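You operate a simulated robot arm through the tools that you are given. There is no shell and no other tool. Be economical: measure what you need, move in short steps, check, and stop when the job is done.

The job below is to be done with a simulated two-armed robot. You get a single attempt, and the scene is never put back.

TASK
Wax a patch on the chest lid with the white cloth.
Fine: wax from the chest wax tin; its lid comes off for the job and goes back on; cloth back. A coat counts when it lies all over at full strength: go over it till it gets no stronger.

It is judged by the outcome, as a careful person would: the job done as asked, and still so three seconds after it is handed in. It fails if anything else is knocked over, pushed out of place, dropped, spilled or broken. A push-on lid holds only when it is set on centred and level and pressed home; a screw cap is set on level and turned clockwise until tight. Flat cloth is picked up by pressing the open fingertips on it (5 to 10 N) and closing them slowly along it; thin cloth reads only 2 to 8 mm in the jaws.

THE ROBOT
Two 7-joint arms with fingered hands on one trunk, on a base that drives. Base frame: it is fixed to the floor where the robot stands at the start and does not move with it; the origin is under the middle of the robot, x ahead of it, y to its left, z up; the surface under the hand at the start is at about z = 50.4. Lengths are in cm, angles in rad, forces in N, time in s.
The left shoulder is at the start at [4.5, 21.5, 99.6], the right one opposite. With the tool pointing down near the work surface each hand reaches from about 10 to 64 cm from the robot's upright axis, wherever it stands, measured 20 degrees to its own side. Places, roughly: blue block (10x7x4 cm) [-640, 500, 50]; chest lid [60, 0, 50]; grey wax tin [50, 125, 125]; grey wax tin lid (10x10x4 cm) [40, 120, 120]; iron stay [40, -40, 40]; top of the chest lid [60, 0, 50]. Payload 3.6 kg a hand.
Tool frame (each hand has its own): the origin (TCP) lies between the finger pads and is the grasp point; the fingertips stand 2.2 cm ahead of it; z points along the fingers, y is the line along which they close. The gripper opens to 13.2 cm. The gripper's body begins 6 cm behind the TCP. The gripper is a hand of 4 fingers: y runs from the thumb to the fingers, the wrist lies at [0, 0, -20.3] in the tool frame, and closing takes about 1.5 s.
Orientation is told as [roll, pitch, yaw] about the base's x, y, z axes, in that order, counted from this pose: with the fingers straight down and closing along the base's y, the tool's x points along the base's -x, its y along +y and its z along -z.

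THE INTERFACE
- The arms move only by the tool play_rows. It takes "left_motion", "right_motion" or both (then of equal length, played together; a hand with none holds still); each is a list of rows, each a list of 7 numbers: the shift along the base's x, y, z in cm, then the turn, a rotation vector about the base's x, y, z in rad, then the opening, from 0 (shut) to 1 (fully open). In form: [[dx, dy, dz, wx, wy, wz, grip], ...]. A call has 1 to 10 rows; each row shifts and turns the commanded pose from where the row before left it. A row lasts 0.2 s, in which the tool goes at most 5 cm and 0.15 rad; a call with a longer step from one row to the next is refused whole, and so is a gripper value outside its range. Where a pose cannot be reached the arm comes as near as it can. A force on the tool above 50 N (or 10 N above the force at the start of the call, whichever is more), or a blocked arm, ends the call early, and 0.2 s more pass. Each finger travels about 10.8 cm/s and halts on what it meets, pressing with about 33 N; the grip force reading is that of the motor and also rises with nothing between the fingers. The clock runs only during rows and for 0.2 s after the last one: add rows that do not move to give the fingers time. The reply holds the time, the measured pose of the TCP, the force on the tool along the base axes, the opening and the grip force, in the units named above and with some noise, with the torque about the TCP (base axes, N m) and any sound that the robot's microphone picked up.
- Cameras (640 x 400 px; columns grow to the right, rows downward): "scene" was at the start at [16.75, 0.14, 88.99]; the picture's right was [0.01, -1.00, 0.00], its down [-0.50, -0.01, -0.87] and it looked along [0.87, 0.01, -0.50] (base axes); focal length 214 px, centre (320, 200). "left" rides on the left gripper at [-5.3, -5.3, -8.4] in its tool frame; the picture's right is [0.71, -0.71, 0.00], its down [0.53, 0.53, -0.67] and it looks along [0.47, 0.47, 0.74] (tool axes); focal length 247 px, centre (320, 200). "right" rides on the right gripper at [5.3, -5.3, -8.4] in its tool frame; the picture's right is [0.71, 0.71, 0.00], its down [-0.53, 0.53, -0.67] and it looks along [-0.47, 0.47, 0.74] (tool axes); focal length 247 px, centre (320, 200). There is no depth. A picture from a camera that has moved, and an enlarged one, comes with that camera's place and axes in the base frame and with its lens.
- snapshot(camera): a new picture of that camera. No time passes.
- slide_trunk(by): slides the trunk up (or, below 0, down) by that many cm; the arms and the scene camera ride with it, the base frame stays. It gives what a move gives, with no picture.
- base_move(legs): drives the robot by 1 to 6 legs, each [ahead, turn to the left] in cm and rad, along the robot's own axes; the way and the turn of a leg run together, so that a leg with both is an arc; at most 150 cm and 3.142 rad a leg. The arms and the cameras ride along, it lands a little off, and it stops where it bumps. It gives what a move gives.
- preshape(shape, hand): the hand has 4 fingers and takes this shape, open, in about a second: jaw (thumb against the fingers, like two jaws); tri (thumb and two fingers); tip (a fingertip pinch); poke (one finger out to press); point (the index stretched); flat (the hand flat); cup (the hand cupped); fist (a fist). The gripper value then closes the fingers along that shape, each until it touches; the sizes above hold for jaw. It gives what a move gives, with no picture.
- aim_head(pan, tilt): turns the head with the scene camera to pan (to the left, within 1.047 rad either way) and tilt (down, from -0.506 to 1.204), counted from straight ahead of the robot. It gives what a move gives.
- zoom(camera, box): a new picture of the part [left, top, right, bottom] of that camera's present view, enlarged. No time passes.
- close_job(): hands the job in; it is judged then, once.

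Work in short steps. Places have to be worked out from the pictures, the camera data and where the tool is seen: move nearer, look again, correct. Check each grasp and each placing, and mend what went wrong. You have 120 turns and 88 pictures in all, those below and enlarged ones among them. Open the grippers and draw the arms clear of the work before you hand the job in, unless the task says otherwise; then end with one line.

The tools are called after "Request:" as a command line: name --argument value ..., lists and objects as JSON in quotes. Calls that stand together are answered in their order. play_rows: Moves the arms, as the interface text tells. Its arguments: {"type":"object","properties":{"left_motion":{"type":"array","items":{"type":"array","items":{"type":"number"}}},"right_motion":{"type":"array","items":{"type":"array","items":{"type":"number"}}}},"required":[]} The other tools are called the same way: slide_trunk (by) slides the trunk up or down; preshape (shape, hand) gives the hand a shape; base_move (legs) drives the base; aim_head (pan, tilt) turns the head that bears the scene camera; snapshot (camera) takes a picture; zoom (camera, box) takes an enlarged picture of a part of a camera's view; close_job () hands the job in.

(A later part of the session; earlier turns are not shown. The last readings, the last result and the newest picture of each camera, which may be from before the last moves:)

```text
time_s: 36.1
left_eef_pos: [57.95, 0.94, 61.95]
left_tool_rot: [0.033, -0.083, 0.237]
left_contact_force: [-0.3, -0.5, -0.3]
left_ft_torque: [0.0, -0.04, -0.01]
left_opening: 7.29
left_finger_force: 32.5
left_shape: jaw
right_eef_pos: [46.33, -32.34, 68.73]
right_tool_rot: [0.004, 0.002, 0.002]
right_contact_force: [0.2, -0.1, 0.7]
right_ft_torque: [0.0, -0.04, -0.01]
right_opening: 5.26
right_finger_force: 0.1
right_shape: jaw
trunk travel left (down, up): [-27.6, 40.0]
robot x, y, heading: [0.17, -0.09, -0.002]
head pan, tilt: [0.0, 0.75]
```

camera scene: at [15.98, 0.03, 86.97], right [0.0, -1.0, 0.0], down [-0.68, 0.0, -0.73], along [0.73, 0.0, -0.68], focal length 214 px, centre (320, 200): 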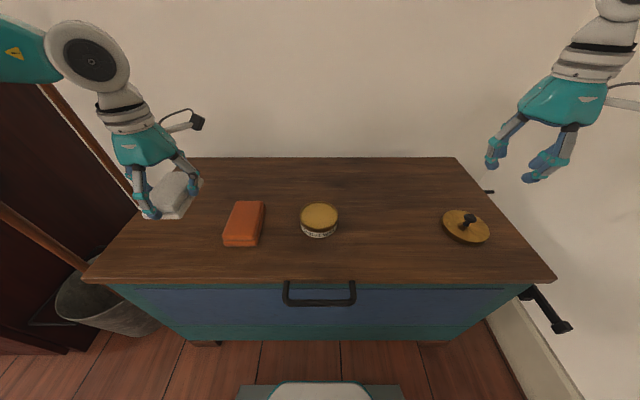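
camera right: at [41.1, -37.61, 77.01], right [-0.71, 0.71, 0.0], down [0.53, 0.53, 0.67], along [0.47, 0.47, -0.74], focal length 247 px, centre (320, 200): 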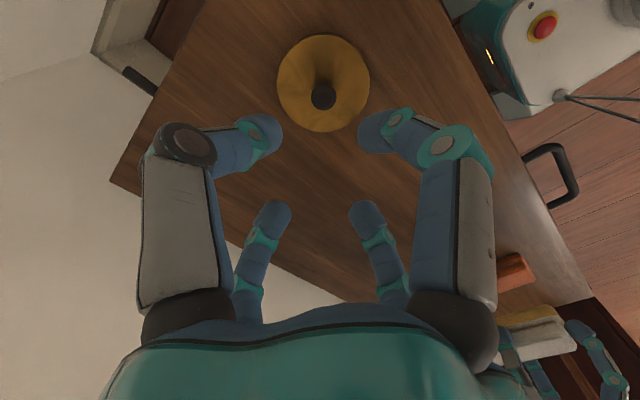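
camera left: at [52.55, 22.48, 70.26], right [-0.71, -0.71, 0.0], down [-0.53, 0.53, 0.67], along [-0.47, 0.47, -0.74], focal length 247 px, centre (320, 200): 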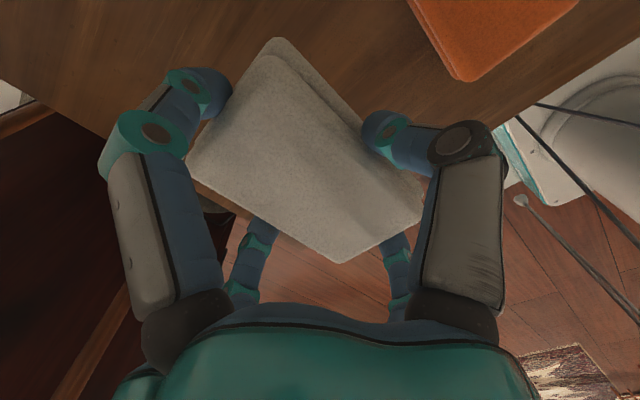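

The left arm can't reach across there (blocked, swung out to [58, 1]). I'll pick the free area behind the cloths and tin instead: bring the hand to about [59, 11], straightening it.

Request:
play_rows --left_motion '[[0.2, 1.5, 1, -0.01, 0.03, -0.08, 0.3], [0.2, 2, 1, -0.01, 0.03, -0.08, 0.3], [0.2, 2, 0, -0.01, 0.02, -0.077, 0.3], [0.2, 2, 0, 0, 0, 0, 0.3], [0.2, 2.5, 0, 0, 0, 0, 0.3], [0, 0, 0, 0, 0, 0, 0.3]]'

Request:
snapshot --camera "scene"

```text
time_s: 37.5
left_eef_pos: [59.3, 10.75, 63.78]
left_tool_rot: [0.014, 0.002, -0.002]
left_contact_force: [-0.8, 0.2, -0.4]
left_ft_torque: [0.01, 0.01, -0.02]
left_opening: 7.3
left_finger_force: 33.0
left_shape: jaw
right_eef_pos: [46.37, -32.32, 68.66]
right_tool_rot: [0.0, 0.002, 0.002]
right_contact_force: [1.1, -0.1, -0.1]
right_ft_torque: [-0.01, -0.01, 0.01]
right_opening: 5.23
right_finger_force: 0.1
right_shape: jaw
trunk travel left (down, up): [-27.6, 40.0]
robot x, y, heading: [-0.25, -0.31, -0.001]
head pan, tilt: [0.0, 0.75]
```

```text
56 pictures are left
camera scene: at [15.99, 0.04, 86.97], right [0.0, -1.0, 0.0], down [-0.68, 0.0, -0.73], along [0.73, 0.0, -0.68], focal length 214 px, centre (320, 200)
```

scene: 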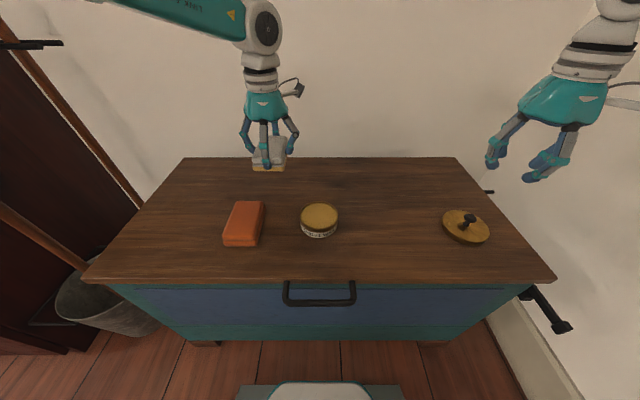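

Straight again above clear lid at [59.3, 10.8]. I'll shift 1 cm back and lower to just above contact.

Request:
play_rows --left_motion '[[0.5, 0.1, -2, -0.014, 0, 0, 0.3], [0.5, 0.1, -2, 0, 0, 0, 0.3], [0, 0, -2, 0, 0, 0, 0.3], [0, 0, -2, 0, 0, 0, 0.3], [0, 0, -1, 0, 0, 0, 0.3], [0, 0, -0.5, 0, 0, 0, 0.3], [0, 0, -0.3, 0, 0, 0, 0.3], [0, 0, -0.2, 0, 0, 0, 0.3], [0, 0, -0.1, 0, 0, 0, 0.3], [0, 0, 0, 0, 0, 0, 0.3]]'

```text
time_s: 39.7
left_eef_pos: [58.21, 11.49, 54.06]
left_tool_rot: [-0.001, 0.003, 0.0]
left_contact_force: [-0.3, -0.6, 0.2]
left_ft_torque: [0.0, -0.01, -0.03]
left_opening: 7.32
left_finger_force: 33.0
left_shape: jaw
left hand out of reach, approached as far as the arm can: row 3, 4, 5, 9
right_eef_pos: [46.3, -32.26, 68.74]
right_tool_rot: [0.0, 0.002, 0.002]
right_contact_force: [0.5, -0.6, 0.5]
right_ft_torque: [0.0, 0.0, -0.02]
right_opening: 5.27
right_finger_force: 0.0
right_shape: jaw
trunk travel left (down, up): [-27.6, 40.0]
robot x, y, heading: [0.41, 0.22, 0.003]
head pan, tilt: [0.0, 0.75]
```

The arm runs out of reach low down at x≈58. Lowering the trunk will lengthen the low reach; first I raise both hands by 14 cm.

Request:
play_rows --left_motion '[[0, 0, 2, 0, 0, 0, 0.3], [0, 0, 2, 0, 0, 0, 0.3], [0, 0, 2, 0, 0, 0, 0.3], [0, 0, 2, 0, 0, 0, 0.3], [0, 0, 2, 0, 0, 0, 0.3], [0, 0, 2, 0, 0, 0, 0.3], [0, 0, 2, 0, 0, 0, 0.3]]' --right_motion '[[0, 0, 2, 0, 0, 0, 0.4], [0, 0, 2, 0, 0, 0, 0.4], [0, 0, 2, 0, 0, 0, 0.4], [0, 0, 2, 0, 0, 0, 0.4], [0, 0, 2, 0, 0, 0, 0.4], [0, 0, 2, 0, 0, 0, 0.4], [0, 0, 2, 0, 0, 0, 0.4]]'

Request:
slide_trunk --by -13

```text
time_s: 41.3
left_eef_pos: [62.19, 10.24, 66.73]
left_tool_rot: [0.001, 0.006, -0.001]
left_contact_force: [0.5, -0.2, -0.8]
left_ft_torque: [0.03, -0.04, 0.0]
left_opening: 7.29
left_finger_force: 33.5
left_shape: jaw
left hand out of reach, approached as far as the arm can: row 1, 2, 3, 4, 5, 6, 7
right_eef_pos: [46.27, -32.38, 82.56]
right_tool_rot: [0.002, 0.0, 0.002]
right_contact_force: [0.5, 0.6, -0.2]
right_ft_torque: [0.01, 0.01, 0.03]
right_opening: 5.26
right_finger_force: 0.1
right_shape: jaw
trunk travel left (down, up): [-27.6, 40.0]
robot x, y, heading: [-0.1, -0.12, 0.001]
head pan, tilt: [0.0, 0.75]
```

```text
time_s: 42.4
left_eef_pos: [61.69, 10.15, 53.46]
left_tool_rot: [0.002, 0.077, -0.003]
left_contact_force: [-6.7, -0.3, 26.1]
left_ft_torque: [-0.13, -1.18, -0.02]
left_opening: 7.4
left_finger_force: 32.5
left_shape: jaw
right_eef_pos: [46.18, -32.27, 73.13]
right_tool_rot: [0.0, 0.008, 0.001]
right_contact_force: [-0.5, 0.2, -0.3]
right_ft_torque: [-0.03, 0.04, 0.0]
right_opening: 5.25
right_finger_force: 0.2
right_shape: jaw
trunk travel left (down, up): [-18.3, 49.3]
robot x, y, heading: [-0.04, 0.03, 0.0]
head pan, tilt: [0.0, 0.75]
stopped: the force on the tool passed its limit at 75 N (the readings are from after the stop); the commanded pose is now the measured one
```

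The left hand had not risen fully, so the cloth touched the lid. I'll lift it a little, level it and look.

Request:
play_rows --left_motion '[[0, 0, 0.5, 0, 0, 0, 0.3], [-0.3, 0, 1.5, 0, -0.04, 0, 0.3], [-0.3, 0, 2, 0, -0.037, 0, 0.3], [0, 0, 2, 0, 0, 0, 0.3], [0, 0, 0, 0, 0, 0, 0.3]]'

Request:
snapshot --camera "scene"

Request:
snapshot --camera "left"

```text
time_s: 43.6
left_eef_pos: [64.14, 9.02, 58.05]
left_tool_rot: [0.004, 0.008, -0.001]
left_contact_force: [0.2, -1.1, 0.3]
left_ft_torque: [0.01, 0.03, -0.03]
left_opening: 7.42
left_finger_force: 33.8
left_shape: jaw
left hand out of reach, approached as far as the arm can: row 2, 3, 4
right_eef_pos: [46.31, -32.32, 73.11]
right_tool_rot: [0.0, 0.011, 0.003]
right_contact_force: [-0.9, -0.3, 0.1]
right_ft_torque: [-0.02, 0.05, 0.0]
right_opening: 5.25
right_finger_force: 0.1
right_shape: jaw
trunk travel left (down, up): [-18.3, 49.3]
robot x, y, heading: [0.1, -0.34, -0.001]
head pan, tilt: [0.0, 0.75]
```

```text
55 pictures are left
camera scene: at [16.21, 0.02, 77.26], right [0.0, -1.0, 0.0], down [-0.68, 0.0, -0.73], along [0.73, 0.0, -0.68], focal length 214 px, centre (320, 200)
```

scene: 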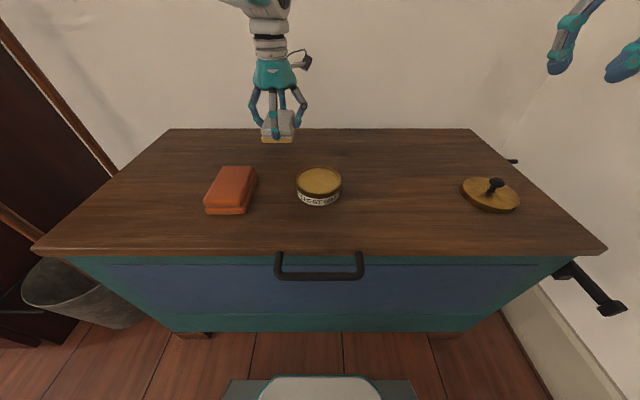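

```text
54 pictures are left
camera left: at [69.62, 3.66, 66.4], right [-0.71, -0.71, 0.0], down [-0.52, 0.52, 0.68], along [-0.48, 0.48, -0.74], focal length 247 px, centre (320, 200)
```

left: 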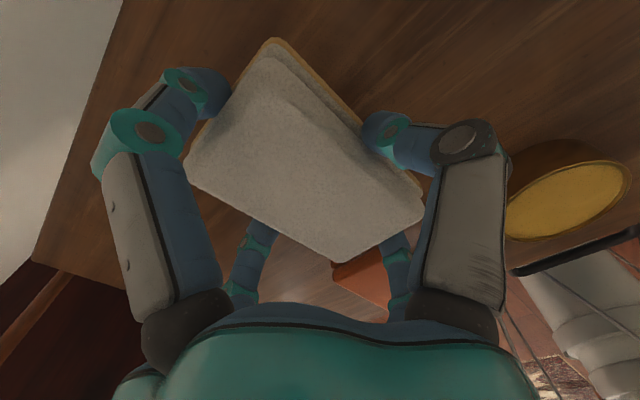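

The cloth is still well held. The arm is near a limit here; I'll move back toward more comfortable space at about [60, 14] while still raised.

Request:
play_rows --left_motion '[[-1, 1, 0.3, 0, 0, 0, 0.3], [-1, 1, 0, 0, 0, 0, 0.3], [-1, 1, 0, 0, 0, 0, 0.3], [-1, 1, 0, 0, 0, 0, 0.3], [0, 1, 0, 0, 0, 0, 0.3], [0, 0, 0, 0, 0, 0, 0.3]]'

```text
time_s: 45.0
left_eef_pos: [64.99, 12.69, 57.36]
left_tool_rot: [0.004, 0.009, -0.003]
left_contact_force: [-0.4, 1.1, -0.8]
left_ft_torque: [-0.03, 0.0, 0.01]
left_opening: 7.4
left_finger_force: 33.3
left_shape: jaw
left hand out of reach, approached as far as the arm can: row 1, 2, 3, 4, 5
right_eef_pos: [46.41, -32.29, 73.13]
right_tool_rot: [-0.001, 0.011, 0.002]
right_contact_force: [0.4, 0.2, 0.9]
right_ft_torque: [-0.02, 0.0, -0.04]
right_opening: 5.24
right_finger_force: 0.0
right_shape: jaw
trunk travel left (down, up): [-18.3, 49.3]
robot x, y, heading: [0.38, -0.1, 0.0]
head pan, tilt: [0.0, 0.75]
```

The hand isn't following toward the robot; I'll back off upward and inward to free the arm.

Request:
play_rows --left_motion '[[-1, 1, 1.5, 0, 0, 0, 0.3], [-1, 1, 1.5, 0, 0, 0, 0.3], [-1, 1, 1.5, 0, 0, 0, 0.3], [-1, 1, 1.5, 0, 0, 0, 0.3], [-1, 0, 1, 0, 0, 0, 0.3], [0, 0, 0, 0, 0, 0, 0.3]]'

Request:
snapshot --camera "scene"

```text
time_s: 46.4
left_eef_pos: [66.78, 15.14, 62.95]
left_tool_rot: [0.004, 0.01, -0.004]
left_contact_force: [0.1, 0.6, 0.3]
left_ft_torque: [0.01, 0.01, 0.0]
left_opening: 7.39
left_finger_force: 32.6
left_shape: jaw
left hand out of reach, approached as far as the arm can: row 1, 2, 3, 4, 5
right_eef_pos: [46.3, -32.24, 73.07]
right_tool_rot: [0.001, 0.01, 0.003]
right_contact_force: [-0.3, -0.4, -0.1]
right_ft_torque: [0.03, 0.01, 0.03]
right_opening: 5.28
right_finger_force: 0.1
right_shape: jaw
trunk travel left (down, up): [-18.3, 49.3]
robot x, y, heading: [-0.16, -0.12, 0.001]
head pan, tilt: [0.0, 0.75]
```

```text
53 pictures are left
camera scene: at [16.21, 0.03, 77.26], right [0.0, -1.0, 0.0], down [-0.68, 0.0, -0.73], along [0.73, 0.0, -0.68], focal length 214 px, centre (320, 200)
```

scene: 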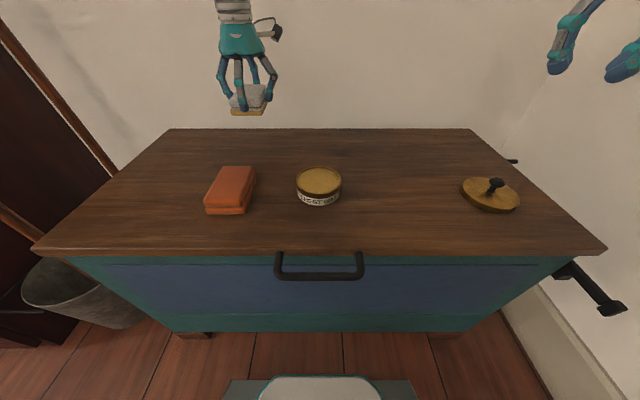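

Request:
play_rows --left_motion '[[-3, 0, 0, 0, 0, 0, 0.3], [-3, 1, 0, 0, 0, 0, 0.3], [-3, 1, 0, 0, 0, 0, 0.3], [0, 0, 0, 0, 0, 0, 0.3], [0, 0, 0, 0, 0, 0, 0.3]]'

```text
time_s: 47.6
left_eef_pos: [66.61, 15.27, 61.66]
left_tool_rot: [0.005, 0.007, -0.002]
left_contact_force: [0.4, -0.3, -0.3]
left_ft_torque: [0.0, 0.0, 0.03]
left_opening: 7.43
left_finger_force: 32.7
left_shape: jaw
left hand out of reach, approached as far as the arm can: row 1, 2, 3
right_eef_pos: [46.28, -32.3, 73.12]
right_tool_rot: [0.0, 0.009, 0.001]
right_contact_force: [0.1, -0.6, 0.5]
right_ft_torque: [-0.02, 0.02, 0.02]
right_opening: 5.25
right_finger_force: 0.0
right_shape: jaw
trunk travel left (down, up): [-18.3, 49.3]
robot x, y, heading: [-0.17, -0.06, 0.002]
head pan, tilt: [0.0, 0.75]
```

Stuck against full stretch. I'll tilt the tool so the wrist comes toward the robot, to bend the elbow out of its straight pose.

Request:
play_rows --left_motion '[[-1, 1, 0, 0, -0.12, 0, 0.3], [-1, 1, 0, 0, -0.12, 0, 0.3], [-1, 1, 0, 0, -0.12, 0, 0.3], [-1, 1, 0, 0, 0, 0, 0.3], [-1, 1, 0, 0, 0, 0, 0.3], [0, 0, 0, 0, 0, 0, 0.3]]'

Request:
aim_head --pan 0.4 --tilt 0.3

Request:
snapshot --camera "scene"

```text
time_s: 49.0
left_eef_pos: [71.5, 17.48, 59.91]
left_tool_rot: [0.005, -0.227, -0.002]
left_contact_force: [0.3, 0.0, -0.3]
left_ft_torque: [-0.01, -0.01, -0.01]
left_opening: 7.42
left_finger_force: 33.0
left_shape: jaw
left hand out of reach, approached as far as the arm can: row 1, 2, 3, 4, 5
right_eef_pos: [46.45, -32.21, 73.06]
right_tool_rot: [0.0, 0.01, 0.002]
right_contact_force: [-0.2, 0.2, 0.4]
right_ft_torque: [0.01, -0.03, 0.0]
right_opening: 5.26
right_finger_force: 0.0
right_shape: jaw
trunk travel left (down, up): [-18.3, 49.3]
robot x, y, heading: [0.17, 0.27, -0.003]
head pan, tilt: [0.0, 0.75]
```

```text
time_s: 49.9
left_eef_pos: [71.38, 17.39, 59.9]
left_tool_rot: [0.004, -0.227, -0.002]
left_contact_force: [-0.1, -0.4, -0.2]
left_ft_torque: [0.0, -0.01, -0.01]
left_opening: 7.41
left_finger_force: 33.1
left_shape: jaw
right_eef_pos: [46.4, -32.34, 73.11]
right_tool_rot: [0.001, 0.012, 0.001]
right_contact_force: [-0.1, -0.5, -0.1]
right_ft_torque: [0.01, -0.01, 0.0]
right_opening: 5.27
right_finger_force: 0.0
right_shape: jaw
trunk travel left (down, up): [-18.3, 49.3]
robot x, y, heading: [-0.05, 0.11, 0.003]
head pan, tilt: [0.4, 0.3]
```

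```text
52 pictures are left
camera scene: at [16.53, 3.65, 81.29], right [0.39, -0.92, 0.0], down [-0.27, -0.12, -0.95], along [0.88, 0.37, -0.3], focal length 214 px, centre (320, 200)
```

scene: 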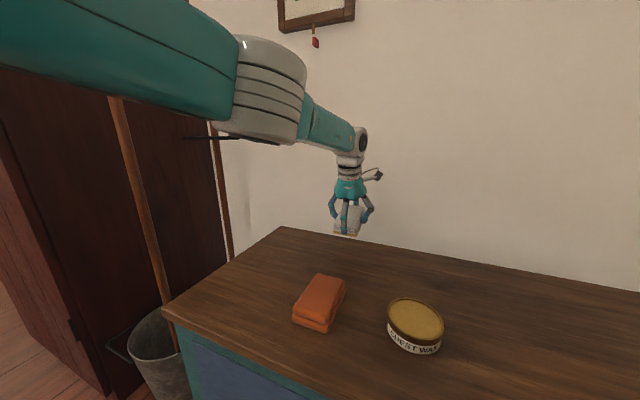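

The picture confirms the arm is straight. I'll try a larger sideways-and-up motion, which should make the elbow share the motion and bend.

Request:
play_rows --left_motion '[[-2, 2, 3, 0, 0, 0, 0.3], [-2, 2, 3, 0, 0, 0, 0.3], [-2, 2, 3, 0, 0, 0, 0.3], [-2, 2, 3, 0, 0, 0, 0.3], [-2, 2, 2, 0, 0, 0, 0.3], [0, 0, 0, 0, 0, 0, 0.3]]'

```text
time_s: 51.3
left_eef_pos: [73.48, 26.26, 73.26]
left_tool_rot: [0.004, -0.226, -0.003]
left_contact_force: [-0.3, -0.5, -0.8]
left_ft_torque: [0.02, 0.01, -0.02]
left_opening: 7.39
left_finger_force: 33.1
left_shape: jaw
left hand out of reach, approached as far as the arm can: row 1, 2, 3, 4, 5
right_eef_pos: [46.48, -32.23, 73.02]
right_tool_rot: [-0.001, 0.01, 0.002]
right_contact_force: [-0.7, 0.3, -0.4]
right_ft_torque: [-0.02, -0.02, 0.02]
right_opening: 5.25
right_finger_force: 0.0
right_shape: jaw
trunk travel left (down, up): [-18.3, 49.3]
robot x, y, heading: [-0.06, -0.22, 0.003]
head pan, tilt: [0.4, 0.3]
```

Request:
play_rows --left_motion '[[-3, -2, 0, 0, 0, 0, 0.3], [-3, -2, 0, 0, 0, 0, 0.3], [-3, -2, 0, 0, 0, 0, 0.3], [-3, -2, 0, 0, 0, 0, 0.3], [-3, -2, 0, 0, 0, 0, 0.3], [0, 0, 0, 0, 0, 0, 0.3]]'

```text
time_s: 52.7
left_eef_pos: [71.98, 14.32, 73.29]
left_tool_rot: [0.004, -0.226, 0.001]
left_contact_force: [-0.6, 0.4, -0.5]
left_ft_torque: [0.0, -0.02, -0.04]
left_opening: 7.4
left_finger_force: 32.7
left_shape: jaw
left hand out of reach, approached as far as the arm can: row 1, 2, 3, 4, 5
right_eef_pos: [46.44, -32.41, 73.16]
right_tool_rot: [0.0, 0.012, 0.001]
right_contact_force: [0.0, 0.1, 0.5]
right_ft_torque: [-0.02, -0.01, 0.03]
right_opening: 5.26
right_finger_force: 0.0
right_shape: jaw
trunk travel left (down, up): [-18.3, 49.3]
robot x, y, heading: [-0.18, -0.3, 0.001]
head pan, tilt: [0.4, 0.3]
```

Request:
play_rows --left_motion '[[-3, 0, -2, 0, 0.05, -0.1, 0.3], [-3, 0, -2, 0, 0.05, -0.1, 0.3], [-3, 0, -2, 0, 0.05, -0.1, 0.3], [-3, 0, -2, 0, 0.05, -0.1, 0.3], [0, 0, 0, 0, 0, 0, 0.3]]'

```text
time_s: 53.9
left_eef_pos: [67.32, 12.92, 64.82]
left_tool_rot: [-0.037, -0.031, -0.398]
left_contact_force: [0.7, 0.5, 0.0]
left_ft_torque: [-0.01, -0.01, 0.02]
left_opening: 7.41
left_finger_force: 33.2
left_shape: jaw
left hand out of reach, approached as far as the arm can: row 1, 2, 3, 4
right_eef_pos: [46.34, -32.22, 73.08]
right_tool_rot: [0.001, 0.009, 0.003]
right_contact_force: [-0.5, 0.3, 0.1]
right_ft_torque: [-0.03, -0.02, 0.0]
right_opening: 5.25
right_finger_force: 0.0
right_shape: jaw
trunk travel left (down, up): [-18.3, 49.3]
robot x, y, heading: [0.09, 0.19, 0.004]
head pan, tilt: [0.4, 0.3]
```

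Request:
play_rows --left_motion '[[-1, 4, 0, 0, 0.01, 0.1, 0.3], [-1, 4, 0, 0, 0.01, 0.1, 0.3], [-1, 4, 0, 0, 0.01, 0.1, 0.3], [-1, 4, 0, 0, 0, 0.098, 0.3], [-2, 4, 0, 0, 0, 0, 0.3], [-3, 4, 0, 0, 0, 0, 0.3], [-3, 4, 0, 0, 0, 0, 0.3], [-3, 0, 0, 0, 0, 0, 0.3], [0, 0, 0, 0, 0, 0, 0.3]]'

```text
time_s: 55.9
left_eef_pos: [66.48, 42.24, 63.22]
left_tool_rot: [-0.045, -0.007, -0.001]
left_contact_force: [-0.4, 0.4, 1.2]
left_ft_torque: [0.01, -0.02, -0.02]
left_opening: 7.39
left_finger_force: 32.7
left_shape: jaw
left hand out of reach, approached as far as the arm can: row 1, 2, 3, 4, 5, 6, 7, 8
right_eef_pos: [46.28, -32.25, 73.1]
right_tool_rot: [0.0, 0.01, 0.002]
right_contact_force: [-0.1, 0.7, 0.5]
right_ft_torque: [0.01, -0.02, 0.0]
right_opening: 5.27
right_finger_force: 0.0
right_shape: jaw
trunk travel left (down, up): [-18.3, 49.3]
robot x, y, heading: [0.1, 0.05, 0.004]
head pan, tilt: [0.4, 0.3]
```

Still straight. Now a large purely upward swing with inward pull.

Request:
play_rows --left_motion '[[-1, 0, 4, 0, 0, 0, 0.3], [-1, 0, 4, 0, 0, 0, 0.3], [-2, 0, 4, 0, 0, 0, 0.3], [-2, 0, 4, 0, 0, 0, 0.3], [-3, 0, 3, 0, 0, 0, 0.3], [-4, 0, 0, 0, 0, 0, 0.3], [-4, 0, 0, 0, 0, 0, 0.3], [0, 0, 0, 0, 0, 0, 0.3]]'

Request:
snapshot --camera "scene"

```text
time_s: 57.7
left_eef_pos: [64.24, 46.61, 84.04]
left_tool_rot: [-0.044, -0.004, 0.0]
left_contact_force: [-0.6, 0.5, -0.5]
left_ft_torque: [-0.03, -0.02, 0.03]
left_opening: 7.42
left_finger_force: 32.9
left_shape: jaw
left hand out of reach, approached as far as the arm can: row 1, 2, 3, 4, 5, 6, 7
right_eef_pos: [46.34, -32.27, 73.14]
right_tool_rot: [0.0, 0.011, 0.002]
right_contact_force: [0.1, -0.6, -0.3]
right_ft_torque: [-0.02, -0.01, -0.02]
right_opening: 5.22
right_finger_force: 0.1
right_shape: jaw
trunk travel left (down, up): [-18.3, 49.3]
robot x, y, heading: [-0.32, -0.2, -0.002]
head pan, tilt: [0.4, 0.3]
```

```text
51 pictures are left
camera scene: at [16.52, 3.67, 81.3], right [0.39, -0.92, 0.0], down [-0.27, -0.12, -0.95], along [0.88, 0.37, -0.3], focal length 214 px, centre (320, 200)
```

scene: 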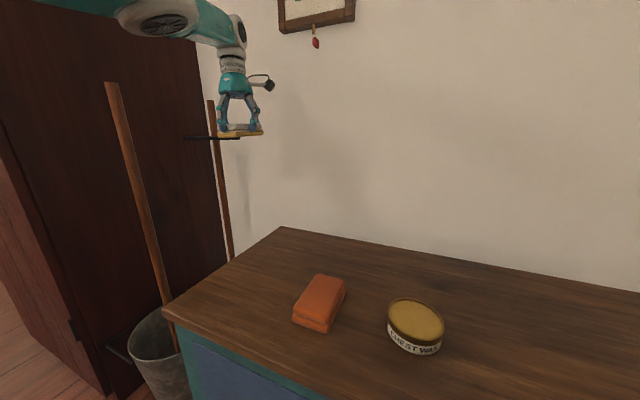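

Now swing to the right at this safe height with inward pull.

Request:
play_rows --left_motion '[[-2, -4, 0, 0, 0, 0, 0.3], [-2, -4, 0, 0, 0, 0, 0.3], [-2, -4, 0, 0, 0, 0, 0.3], [-2, -4, 0, 0, 0, 0, 0.3], [-2, -4, 0, 0, 0, 0, 0.3], [-2, -4, 0, 0, 0, 0, 0.3], [-3, -2, 0, 0, 0, 0, 0.3], [-3, 0, 0, 0, 0, 0, 0.3], [-3, 0, 0, 0, 0, 0, 0.3], [0, 0, 0, 0, 0, 0, 0.3]]'

```text
time_s: 59.9
left_eef_pos: [66.06, 21.84, 89.8]
left_tool_rot: [-0.042, -0.005, 0.001]
left_contact_force: [0.5, 0.2, 0.7]
left_ft_torque: [-0.01, 0.02, 0.01]
left_opening: 7.39
left_finger_force: 33.5
left_shape: jaw
left hand out of reach, approached as far as the arm can: row 1, 2, 3, 4, 5, 6, 7, 8, 9
right_eef_pos: [46.35, -32.38, 73.1]
right_tool_rot: [-0.002, 0.01, 0.001]
right_contact_force: [0.6, -0.4, -0.1]
right_ft_torque: [-0.01, 0.01, -0.03]
right_opening: 5.26
right_finger_force: 0.1
right_shape: jaw
trunk travel left (down, up): [-18.3, 49.3]
robot x, y, heading: [-0.13, -0.02, 0.0]
head pan, tilt: [0.4, 0.3]
```

Now downward swing (stay above z 64) with inward pull.

Request:
play_rows --left_motion '[[-2, 0, -4, 0, 0, 0, 0.3], [-2, 0, -4, 0, 0, 0, 0.3], [-2, 0, -4, 0, 0, 0, 0.3], [-2, 0, -4, 0, 0, 0, 0.3], [-3, 0, -3, 0, 0, 0, 0.3], [-4, 0, -1, 0, 0, 0, 0.3], [-4, 0, 0, 0, 0, 0, 0.3], [-4, 0, 0, 0, 0, 0, 0.3], [0, 0, 0, 0, 0, 0, 0.3]]'

```text
time_s: 61.9
left_eef_pos: [68.59, 19.87, 71.68]
left_tool_rot: [-0.043, -0.002, 0.003]
left_contact_force: [0.6, 0.0, -0.5]
left_ft_torque: [0.03, 0.01, -0.01]
left_opening: 7.4
left_finger_force: 33.2
left_shape: jaw
left hand out of reach, approached as far as the arm can: row 1, 2, 3, 4, 5, 6, 7, 8
right_eef_pos: [46.38, -32.3, 73.04]
right_tool_rot: [0.0, 0.01, 0.003]
right_contact_force: [0.2, 0.1, 0.5]
right_ft_torque: [0.0, 0.02, 0.02]
right_opening: 5.28
right_finger_force: 0.0
right_shape: jaw
trunk travel left (down, up): [-18.3, 49.3]
robot x, y, heading: [-0.05, -0.04, -0.004]
head pan, tilt: [0.4, 0.3]
```

The inward pull itself may be what holds the elbow at its stop. I'll first push outward, then swing purely sideways to the right, and only then pull inward.

Request:
play_rows --left_motion '[[2, 0, 0, 0, 0, 0, 0.3], [2, -2, 0, 0, 0, 0, 0.3], [0, -4, 0, 0, 0, 0, 0.3], [0, -4, 0, 0, 0, 0, 0.3], [0, -4, 0, 0, 0, 0, 0.3], [-2, -4, 0, 0, 0, 0, 0.3], [-4, -2, 0, 0, 0, 0, 0.3], [-4, 0, 0, 0, 0, 0, 0.3], [-4, 0, 0, 0, 0, 0, 0.3], [-4, 0, 0, 0, 0, 0, 0.3]]'

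```text
time_s: 64.3
left_eef_pos: [64.58, 3.92, 71.5]
left_tool_rot: [-0.045, 0.002, 0.055]
left_contact_force: [0.4, 1.1, -0.6]
left_ft_torque: [-0.01, 0.05, 0.01]
left_opening: 7.42
left_finger_force: 33.0
left_shape: jaw
left hand out of reach, approached as far as the arm can: row 1, 2, 3, 4, 5, 7, 8, 9, 10
right_eef_pos: [46.43, -32.27, 73.17]
right_tool_rot: [-0.001, 0.009, 0.001]
right_contact_force: [0.0, 0.3, 0.1]
right_ft_torque: [0.0, -0.02, 0.01]
right_opening: 5.27
right_finger_force: 0.0
right_shape: jaw
trunk travel left (down, up): [-18.3, 49.3]
robot x, y, heading: [0.18, 0.33, 0.0]
head pan, tilt: [0.4, 0.3]
stopped in row 10 (left hand): the arm was blocked; the commanded pose is now the measured one
```

Request:
play_rows --left_motion '[[2, 0, 0, 0, 0, 0, 0.3], [2, 2, 0, 0, 0, -0.05, 0.3], [0, 4, 0, 0, 0, 0, 0.3], [0, 4, 0, 0, 0, 0, 0.3], [0, 4, 0, 0, 0, 0, 0.3], [0, 4, 0, 0, 0, 0, 0.3], [0, 4, 0, 0, 0, 0, 0.3], [-3, 2, 0, 0, 0, 0, 0.3], [-3, 0, 0, 0, 0, 0, 0.3], [-4, 0, 0, 0, 0, 0, 0.3]]'

```text
time_s: 66.5
left_eef_pos: [55.08, 28.52, 71.39]
left_tool_rot: [-0.046, 0.001, -0.002]
left_contact_force: [0.4, -0.8, -0.2]
left_ft_torque: [0.04, -0.01, 0.0]
left_opening: 7.4
left_finger_force: 33.1
left_shape: jaw
left hand out of reach, approached as far as the arm can: row 1, 2
right_eef_pos: [46.33, -32.23, 73.29]
right_tool_rot: [-0.002, 0.008, 0.001]
right_contact_force: [0.0, -0.8, 0.1]
right_ft_torque: [0.02, 0.01, 0.01]
right_opening: 5.24
right_finger_force: 0.1
right_shape: jaw
trunk travel left (down, up): [-18.3, 49.3]
robot x, y, heading: [0.25, -0.26, -0.003]
head pan, tilt: [0.4, 0.3]
```

Freed — the arm bends again. The best-reachable free area is behind the white cloth's home spot, around x 59, y 22–34. I'll level the hand and go down at [59, 24].

Request:
play_rows --left_motion '[[1, -1, -2, 0.045, 0, 0, 0.3], [1, -1, -2, 0, 0, 0, 0.3], [1, -1, -2, 0, 0, 0, 0.3], [1, -1, -2, 0, 0, 0, 0.3], [0, -0.5, -2, 0, 0, 0, 0.3], [0, 0, -2, 0, 0, 0, 0.3], [0, 0, -2, 0, 0, 0, 0.3], [0, 0, -2, 0, 0, 0, 0.3], [0, 0, -1, 0, 0, 0, 0.3], [0, 0, 0, 0, 0, 0, 0.3]]'

Request:
aim_head --pan 0.4 --tilt 0.6

Request:
snapshot --camera "scene"

```text
time_s: 68.7
left_eef_pos: [58.81, 24.05, 54.51]
left_tool_rot: [0.0, 0.001, -0.003]
left_contact_force: [0.5, -0.5, -0.2]
left_ft_torque: [-0.03, 0.01, 0.0]
left_opening: 7.38
left_finger_force: 32.8
left_shape: jaw
right_eef_pos: [46.3, -32.25, 73.23]
right_tool_rot: [-0.001, 0.011, 0.001]
right_contact_force: [0.2, -0.2, -0.1]
right_ft_torque: [0.0, -0.03, 0.02]
right_opening: 5.25
right_finger_force: 0.1
right_shape: jaw
trunk travel left (down, up): [-18.3, 49.3]
robot x, y, heading: [0.38, 0.69, -0.0]
head pan, tilt: [0.4, 0.3]
```

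```text
time_s: 69.5
left_eef_pos: [58.85, 24.04, 54.36]
left_tool_rot: [0.0, 0.002, -0.004]
left_contact_force: [-0.5, 0.0, -0.1]
left_ft_torque: [0.03, -0.01, -0.01]
left_opening: 7.35
left_finger_force: 33.2
left_shape: jaw
right_eef_pos: [46.42, -32.4, 73.18]
right_tool_rot: [0.0, 0.011, 0.002]
right_contact_force: [-0.4, 0.2, -0.3]
right_ft_torque: [-0.03, 0.01, 0.0]
right_opening: 5.24
right_finger_force: 0.0
right_shape: jaw
trunk travel left (down, up): [-18.3, 49.3]
robot x, y, heading: [-0.12, -0.13, -0.003]
head pan, tilt: [0.4, 0.6]
```

```text
50 pictures are left
camera scene: at [16.06, 3.47, 78.56], right [0.39, -0.92, 0.0], down [-0.52, -0.22, -0.82], along [0.76, 0.32, -0.57], focal length 214 px, centre (320, 200)
```

scene: 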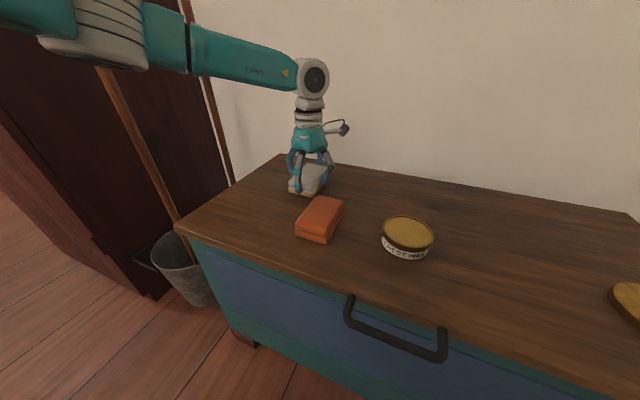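

Good posture. I'll lower to light contact.

Request:
play_rows --left_motion '[[0, 0, -0.3, 0, 0, 0, 0.3], [0, 0, -0.2, 0, 0, 0, 0.3], [0, 0, -0.2, 0, 0, 0, 0.3], [0, 0, 0, 0, 0, 0, 0.3]]'

```text
time_s: 70.5
left_eef_pos: [59.01, 24.1, 53.79]
left_tool_rot: [-0.001, -0.001, -0.003]
left_contact_force: [1.4, -0.6, 5.6]
left_ft_torque: [-0.08, 0.29, 0.01]
left_opening: 7.38
left_finger_force: 33.0
left_shape: jaw
right_eef_pos: [46.26, -32.14, 73.22]
right_tool_rot: [0.0, 0.009, 0.001]
right_contact_force: [-0.3, 0.4, -1.0]
right_ft_torque: [-0.02, -0.01, -0.02]
right_opening: 5.27
right_finger_force: 0.1
right_shape: jaw
trunk travel left (down, up): [-18.3, 49.3]
robot x, y, heading: [-0.03, 0.07, 0.004]
head pan, tilt: [0.4, 0.6]
```

5.6 N of contact. I'll press a touch more and stroke along y from 24 to 33 and back.

Request:
play_rows --left_motion '[[0, 0.5, -0.08, 0, 0, 0, 0.3], [0, 2, 0, 0, 0, 0, 0.3], [0, 2, 0, 0, 0, 0, 0.3], [0, 2, 0, 0, 0, 0, 0.3], [0, 2, 0, 0, 0, 0, 0.3], [0, -2, 0, 0, 0, 0, 0.3], [0, -2, 0, 0, 0, 0, 0.3], [0, -2, 0, 0, 0, 0, 0.3], [0, -2, 0, 0, 0, 0, 0.3], [0, -0.5, 0, 0, 0, 0, 0.3]]'

```text
time_s: 72.7
left_eef_pos: [58.9, 24.16, 53.82]
left_tool_rot: [0.001, 0.001, -0.003]
left_contact_force: [-0.5, 4.0, 6.5]
left_ft_torque: [-0.01, 0.46, -0.24]
left_opening: 7.35
left_finger_force: 33.2
left_shape: jaw
right_eef_pos: [46.32, -32.18, 73.11]
right_tool_rot: [0.0, 0.008, 0.001]
right_contact_force: [-0.5, 0.7, 1.0]
right_ft_torque: [-0.01, -0.01, -0.01]
right_opening: 5.29
right_finger_force: 0.1
right_shape: jaw
trunk travel left (down, up): [-18.3, 49.3]
robot x, y, heading: [0.29, 0.34, -0.004]
head pan, tilt: [0.4, 0.6]
```

Friction shows the cloth is rubbing, but the torque says it rests on its front edge. I'll tilt by +0.04 rad to bring it flat and check the torque.

Request:
play_rows --left_motion '[[0, 0, 0, 0, 0.02, 0, 0.3], [0, 0, -0.05, 0, 0.02, 0, 0.3], [0, 0, -0.05, 0, 0, 0, 0.3], [0, 0, 0, 0, 0, 0, 0.3]]'

```text
time_s: 73.7
left_eef_pos: [58.89, 24.06, 53.59]
left_tool_rot: [0.001, 0.04, -0.006]
left_contact_force: [0.9, -1.6, 3.4]
left_ft_torque: [-0.08, -0.29, -0.05]
left_opening: 7.35
left_finger_force: 33.2
left_shape: jaw
right_eef_pos: [46.27, -32.38, 73.16]
right_tool_rot: [-0.001, 0.009, 0.001]
right_contact_force: [0.2, 0.0, 0.8]
right_ft_torque: [0.01, -0.02, -0.01]
right_opening: 5.23
right_finger_force: 0.1
right_shape: jaw
trunk travel left (down, up): [-18.3, 49.3]
robot x, y, heading: [0.16, -0.25, 0.002]
head pan, tilt: [0.4, 0.6]
```

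Overshot; I'll take half of it back and press to about 8 N.

Request:
play_rows --left_motion '[[0, 0, 0, 0, -0.018, 0, 0.3], [0, 0, -0.1, 0, 0, 0, 0.3], [0, 0, -0.05, 0, 0, 0, 0.3], [0, 0, 0, 0, 0, 0, 0.3]]'

```text
time_s: 74.7
left_eef_pos: [58.94, 24.06, 53.61]
left_tool_rot: [0.0, 0.022, -0.004]
left_contact_force: [-3.4, -2.4, 13.1]
left_ft_torque: [-0.1, 0.56, 0.1]
left_opening: 7.34
left_finger_force: 33.3
left_shape: jaw
right_eef_pos: [46.27, -32.35, 73.24]
right_tool_rot: [0.001, 0.008, -0.001]
right_contact_force: [0.6, -0.5, -0.7]
right_ft_torque: [0.01, -0.01, 0.02]
right_opening: 5.27
right_finger_force: 0.1
right_shape: jaw
trunk travel left (down, up): [-18.3, 49.3]
robot x, y, heading: [-0.11, -0.11, 0.001]
head pan, tilt: [0.4, 0.6]
```

Request:
play_rows --left_motion '[[0, 0.5, 0, 0, 0.008, 0, 0.3], [0, 2, 0, 0, 0, 0, 0.3], [0, 2, 0, 0, 0, 0, 0.3], [0, 2, 0, 0, 0, 0, 0.3], [0, 2.5, 0, 0, 0, 0, 0.3], [0, -2.5, 0, 0, 0, 0, 0.3], [0, -2, 0, 0, 0, 0, 0.3], [0, -2, 0, 0, 0, 0, 0.3], [0, -2, 0, 0, 0, 0, 0.3], [0, -0.5, 0, 0, 0, 0, 0.3]]'

Request:
play_rows --left_motion '[[0, 0, 1, 0, 0, 0, 0.3], [0, 0, 2, 0, 0, 0, 0.3], [-1, 0, 4, 0, 0, 0, 0.3], [-1, 0, 4, 0, 0, 0, 0.3], [-1, 0, 3, 0, 0, 0, 0.3]]'

Request:
zoom --camera "scene" --box '[180, 130, 400, 267]'

Request:
snapshot --camera "left"

```text
time_s: 76.9
left_eef_pos: [59.0, 24.27, 53.63]
left_tool_rot: [0.0, 0.03, -0.001]
left_contact_force: [0.3, 8.6, 17.9]
left_ft_torque: [0.09, 0.14, -0.09]
left_opening: 7.35
left_finger_force: 32.8
left_shape: jaw
right_eef_pos: [46.3, -32.28, 73.19]
right_tool_rot: [0.0, 0.009, 0.001]
right_contact_force: [-0.2, 0.2, -0.5]
right_ft_torque: [0.02, 0.0, 0.0]
right_opening: 5.26
right_finger_force: 0.0
right_shape: jaw
trunk travel left (down, up): [-18.3, 49.3]
robot x, y, heading: [0.18, -0.28, 0.004]
head pan, tilt: [0.4, 0.6]
```

```text
time_s: 78.1
left_eef_pos: [55.94, 24.19, 67.45]
left_tool_rot: [0.0, 0.032, -0.004]
left_contact_force: [-0.3, -0.5, -1.0]
left_ft_torque: [-0.02, 0.0, 0.02]
left_opening: 7.33
left_finger_force: 33.2
left_shape: jaw
right_eef_pos: [46.33, -32.35, 73.18]
right_tool_rot: [-0.001, 0.007, 0.0]
right_contact_force: [0.1, -0.5, -0.1]
right_ft_torque: [-0.01, -0.01, 0.0]
right_opening: 5.25
right_finger_force: 0.0
right_shape: jaw
trunk travel left (down, up): [-18.3, 49.3]
robot x, y, heading: [0.18, -0.42, 0.0]
head pan, tilt: [0.4, 0.6]
```

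```text
2.91 times, centred on (290, 198) of scene
camera zoom: at [16.05, 3.47, 78.55], right [0.39, -0.92, 0.0], down [-0.52, -0.22, -0.82], along [0.76, 0.32, -0.57], focal length 624 px, centre (407, 204)
```

zoom: 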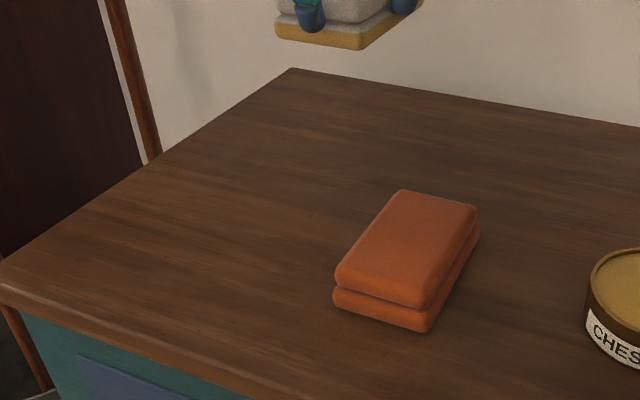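

```text
48 pictures are left
camera left: at [61.49, 18.75, 75.63], right [-0.71, -0.7, 0.02], down [-0.5, 0.53, 0.69], along [-0.5, 0.47, -0.73], focal length 247 px, centre (320, 200)
```

left: 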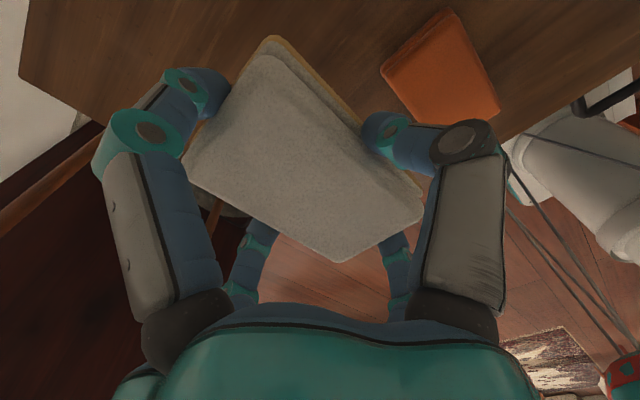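

No obvious mark yet; I'll look more closely at the rubbed area.

Request:
zoom --camera "scene" --box '[240, 150, 340, 212]'

```text
6.40 times, centred on (290, 181) of scene
camera zoom: at [16.05, 3.47, 78.55], right [0.39, -0.92, 0.0], down [-0.52, -0.22, -0.82], along [0.76, 0.32, -0.57], focal length 1373 px, centre (512, 322)
```

zoom: 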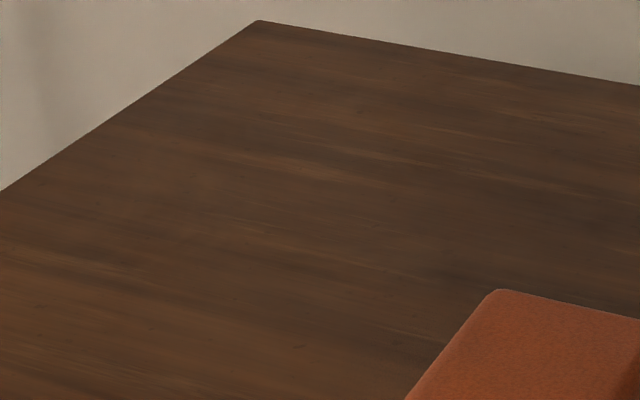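

Nothing visible yet. I'll go back down and stroke more slowly and firmly over the same place.

Request:
play_rows --left_motion '[[1, 0, -3, 0, 0, 0, 0.3], [1, 0, -4, 0, 0, 0, 0.3], [1, 0, -4, 0, 0, 0, 0.3], [0, 0, -2, 0, 0, 0, 0.3], [0, 0, -0.6, 0, 0, 0, 0.3], [0, 0, -0.2, 0, 0, 0, 0.3], [0, 0, -0.1, 0, 0, 0, 0.3], [0, 0, 0, 0, 0, 0, 0.3]]'

Request:
play_rows --left_motion '[[0, 1, 0, 0, 0, 0, 0.3], [0, 1, 0, 0, 0, 0, 0.3], [0, 1, 0, 0, 0, 0, 0.3], [0, 1, 0, 0, 0, 0, 0.3], [0, 1, 0, 0, 0, 0, 0.3], [0, 1, 0, 0, 0, 0, 0.3], [0, 1, 0, 0, 0, 0, 0.3], [0, 1, 0, 0, 0, 0, 0.3], [0, 1, 0, 0, 0, 0, 0.3], [0, 0, 0, 0, 0, 0, 0.3]]'

Request:
zoom --camera "scene" --box '[240, 150, 340, 212]'

```text
time_s: 79.9
left_eef_pos: [59.03, 24.09, 53.5]
left_tool_rot: [0.001, 0.03, -0.003]
left_contact_force: [-0.9, 0.4, 6.5]
left_ft_torque: [-0.02, 0.07, -0.03]
left_opening: 7.36
left_finger_force: 33.0
left_shape: jaw
right_eef_pos: [46.32, -32.24, 73.24]
right_tool_rot: [0.0, 0.007, 0.001]
right_contact_force: [0.1, -0.8, 0.9]
right_ft_torque: [-0.03, -0.01, 0.03]
right_opening: 5.23
right_finger_force: 0.1
right_shape: jaw
trunk travel left (down, up): [-18.3, 49.3]
robot x, y, heading: [-0.2, 0.37, 0.003]
head pan, tilt: [0.4, 0.6]
```

```text
time_s: 82.1
left_eef_pos: [58.93, 33.22, 53.57]
left_tool_rot: [0.0, 0.032, -0.004]
left_contact_force: [-0.2, -3.8, 7.0]
left_ft_torque: [-0.08, 0.07, 0.03]
left_opening: 7.35
left_finger_force: 32.9
left_shape: jaw
right_eef_pos: [46.43, -32.34, 73.2]
right_tool_rot: [0.001, 0.01, 0.001]
right_contact_force: [-0.1, 0.1, 0.3]
right_ft_torque: [-0.02, -0.03, 0.01]
right_opening: 5.23
right_finger_force: 0.0
right_shape: jaw
trunk travel left (down, up): [-18.3, 49.3]
robot x, y, heading: [0.09, -0.08, 0.002]
head pan, tilt: [0.4, 0.6]
```

```text
6.40 times, centred on (290, 181) of scene
camera zoom: at [16.0, 3.43, 78.57], right [0.39, -0.92, 0.0], down [-0.52, -0.22, -0.82], along [0.76, 0.32, -0.57], focal length 1373 px, centre (512, 322)
```

zoom: 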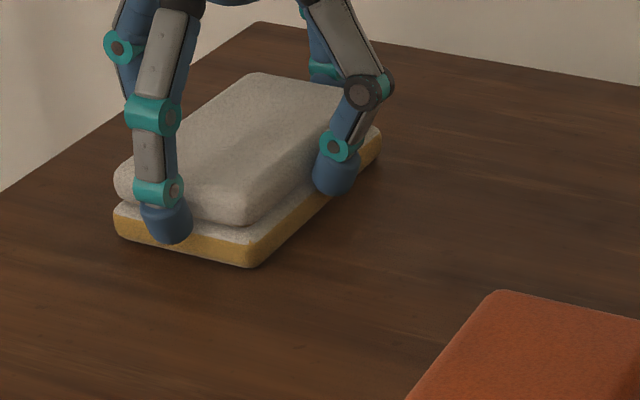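

The cloth lies flat and is rubbing well. I'll keep making passes.

Request:
play_rows --left_motion '[[0, -1.5, -0.05, 0, 0, 0, 0.3], [0, -1.5, 0, 0, 0, 0, 0.3], [0, -1.5, 0, 0, 0, 0, 0.3], [0, -1.5, 0, 0, 0, 0, 0.3], [0, -1.5, 0, 0, 0, 0, 0.3], [0, -1.5, 0, 0, 0, 0, 0.3], [0, 0, 0, 0, 0, 0, 0.3]]'

Request:
play_rows --left_motion '[[0, 1.5, 0, 0, 0, 0, 0.3], [0, 1.5, 0, 0, 0, 0, 0.3], [0, 1.5, 0, 0, 0, 0, 0.3], [0, 1.5, 0, 0, 0, 0, 0.3], [0, 1.5, 0, 0, 0, 0, 0.3], [0, 1.5, 0, 0, 0, 0, 0.3], [0, 0, 0, 0, 0, 0, 0.3]]'

Request:
play_rows --left_motion '[[0, -1.5, 0, 0, 0, 0, 0.3], [0, -1.5, 0, 0, 0, 0, 0.3], [0, -1.5, 0, 0, 0, 0, 0.3], [0, -1.5, 0, 0, 0, 0, 0.3], [0, -1.5, 0, 0, 0, 0, 0.3], [0, -1.5, 0, 0, 0, 0, 0.3], [0, 0, 0, 0, 0, 0, 0.3]]'

Request:
play_rows --left_motion '[[0, 0, 1, 0, 0, 0, 0.3], [0, -2, 2, 0, 0, 0, 0.3], [-1, -3, 4, 0, 0, 0, 0.3], [-1, -3, 4, 0, 0, 0, 0.3], [-1, -3, 3, 0, 0, 0, 0.3]]'

Request:
zoom --camera "scene" --box '[240, 150, 340, 212]'

Request:
snapshot --camera "scene"

```text
time_s: 83.7
left_eef_pos: [58.9, 24.02, 53.57]
left_tool_rot: [0.0, 0.031, -0.004]
left_contact_force: [0.5, 4.4, 11.9]
left_ft_torque: [0.03, 0.03, -0.1]
left_opening: 7.32
left_finger_force: 33.3
left_shape: jaw
right_eef_pos: [46.32, -32.26, 73.19]
right_tool_rot: [-0.001, 0.006, 0.002]
right_contact_force: [0.9, -0.6, -0.5]
right_ft_torque: [-0.01, 0.02, -0.02]
right_opening: 5.25
right_finger_force: 0.0
right_shape: jaw
trunk travel left (down, up): [-18.3, 49.3]
robot x, y, heading: [0.12, 0.21, 0.001]
head pan, tilt: [0.4, 0.6]
```

```text
time_s: 85.3
left_eef_pos: [58.97, 32.99, 53.55]
left_tool_rot: [-0.002, 0.029, -0.005]
left_contact_force: [0.6, -6.5, 11.3]
left_ft_torque: [-0.12, 0.1, 0.07]
left_opening: 7.33
left_finger_force: 33.5
left_shape: jaw
right_eef_pos: [46.35, -32.31, 73.27]
right_tool_rot: [0.003, 0.009, 0.0]
right_contact_force: [0.0, -0.4, 0.5]
right_ft_torque: [0.0, -0.01, 0.0]
right_opening: 5.26
right_finger_force: 0.0
right_shape: jaw
trunk travel left (down, up): [-18.3, 49.3]
robot x, y, heading: [-0.28, 0.09, -0.001]
head pan, tilt: [0.4, 0.6]
```

```text
time_s: 86.9
left_eef_pos: [58.86, 24.07, 53.54]
left_tool_rot: [0.001, 0.031, -0.002]
left_contact_force: [-0.1, 5.6, 10.8]
left_ft_torque: [0.03, 0.08, -0.05]
left_opening: 7.34
left_finger_force: 32.3
left_shape: jaw
right_eef_pos: [46.27, -32.28, 73.24]
right_tool_rot: [-0.001, 0.009, 0.002]
right_contact_force: [-0.5, 0.0, 0.2]
right_ft_torque: [-0.02, -0.02, 0.04]
right_opening: 5.25
right_finger_force: 0.0
right_shape: jaw
trunk travel left (down, up): [-18.3, 49.3]
robot x, y, heading: [-0.08, -0.13, 0.002]
head pan, tilt: [0.4, 0.6]
```

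```text
refused: row 3 steps farther than a row can; nothing moved
```

```text
6.40 times, centred on (290, 181) of scene
camera zoom: at [15.98, 3.47, 78.57], right [0.39, -0.92, 0.0], down [-0.52, -0.22, -0.83], along [0.76, 0.32, -0.56], focal length 1373 px, centre (512, 322)
```

zoom: 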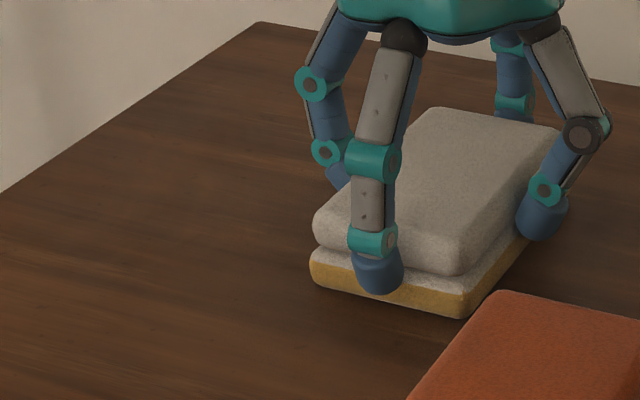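

```text
44 pictures are left
camera scene: at [15.98, 3.47, 78.57], right [0.39, -0.92, 0.0], down [-0.52, -0.22, -0.83], along [0.76, 0.32, -0.56], focal length 214 px, centre (320, 200)
```

scene: 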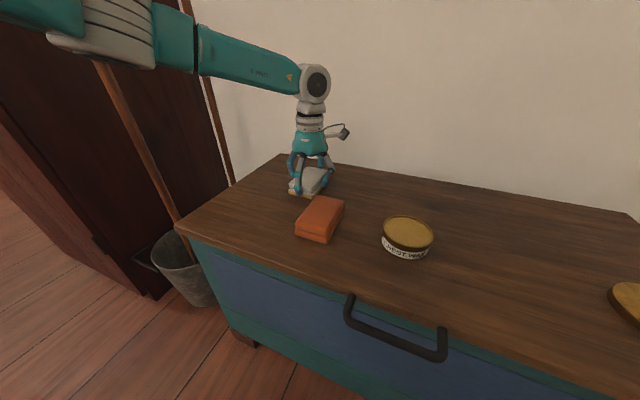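

I'll lift the cloth straight up and aside to see the rubbed area.

Request:
play_rows --left_motion '[[0, 0, 1, 0, 0, 0, 0.3], [0, 0, 2, 0, 0, 0, 0.3], [-1, 0, 3.5, 0, 0, 0, 0.3], [-1, 0, 3.5, 0, 0, 0, 0.3], [-1, 0, 3.5, 0, 0, 0, 0.3], [0, 0, 4, 0, 0, 0, 0.3]]'

Request:
zoom --camera "scene" --box '[240, 150, 340, 212]'

Request:
snapshot --camera "left"

```text
time_s: 88.3
left_eef_pos: [55.98, 24.12, 71.02]
left_tool_rot: [0.0, 0.03, -0.005]
left_contact_force: [0.1, 0.4, -1.4]
left_ft_torque: [0.02, 0.05, -0.03]
left_opening: 7.34
left_finger_force: 33.0
left_shape: jaw
right_eef_pos: [46.28, -32.27, 73.1]
right_tool_rot: [-0.001, 0.009, 0.0]
right_contact_force: [0.6, 1.0, -1.2]
right_ft_torque: [0.01, -0.01, 0.03]
right_opening: 5.27
right_finger_force: 0.1
right_shape: jaw
trunk travel left (down, up): [-18.3, 49.3]
robot x, y, heading: [-0.03, 0.04, -0.004]
head pan, tilt: [0.4, 0.6]
```

```text
6.40 times, centred on (290, 181) of scene
camera zoom: at [16.04, 3.47, 78.56], right [0.39, -0.92, 0.0], down [-0.52, -0.22, -0.82], along [0.76, 0.32, -0.57], focal length 1373 px, centre (512, 322)
```

zoom: 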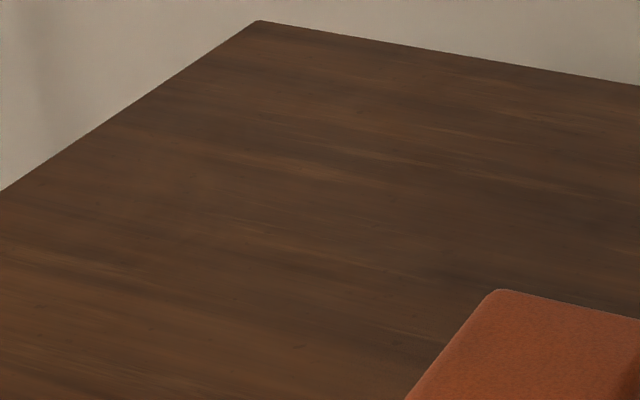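

```text
42 pictures are left
camera left: at [61.48, 18.77, 79.29], right [-0.71, -0.7, 0.02], down [-0.5, 0.53, 0.68], along [-0.49, 0.47, -0.73], focal length 247 px, centre (320, 200)
```

left: 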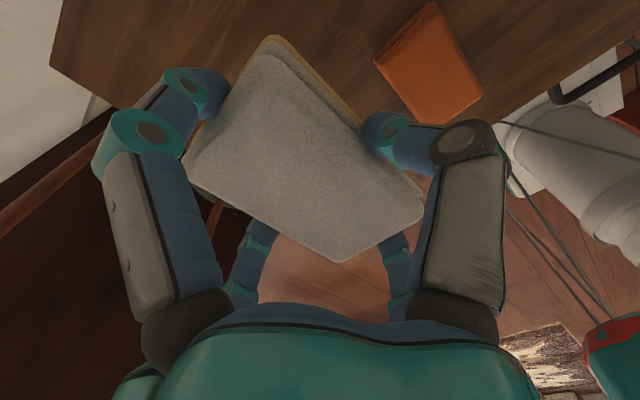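

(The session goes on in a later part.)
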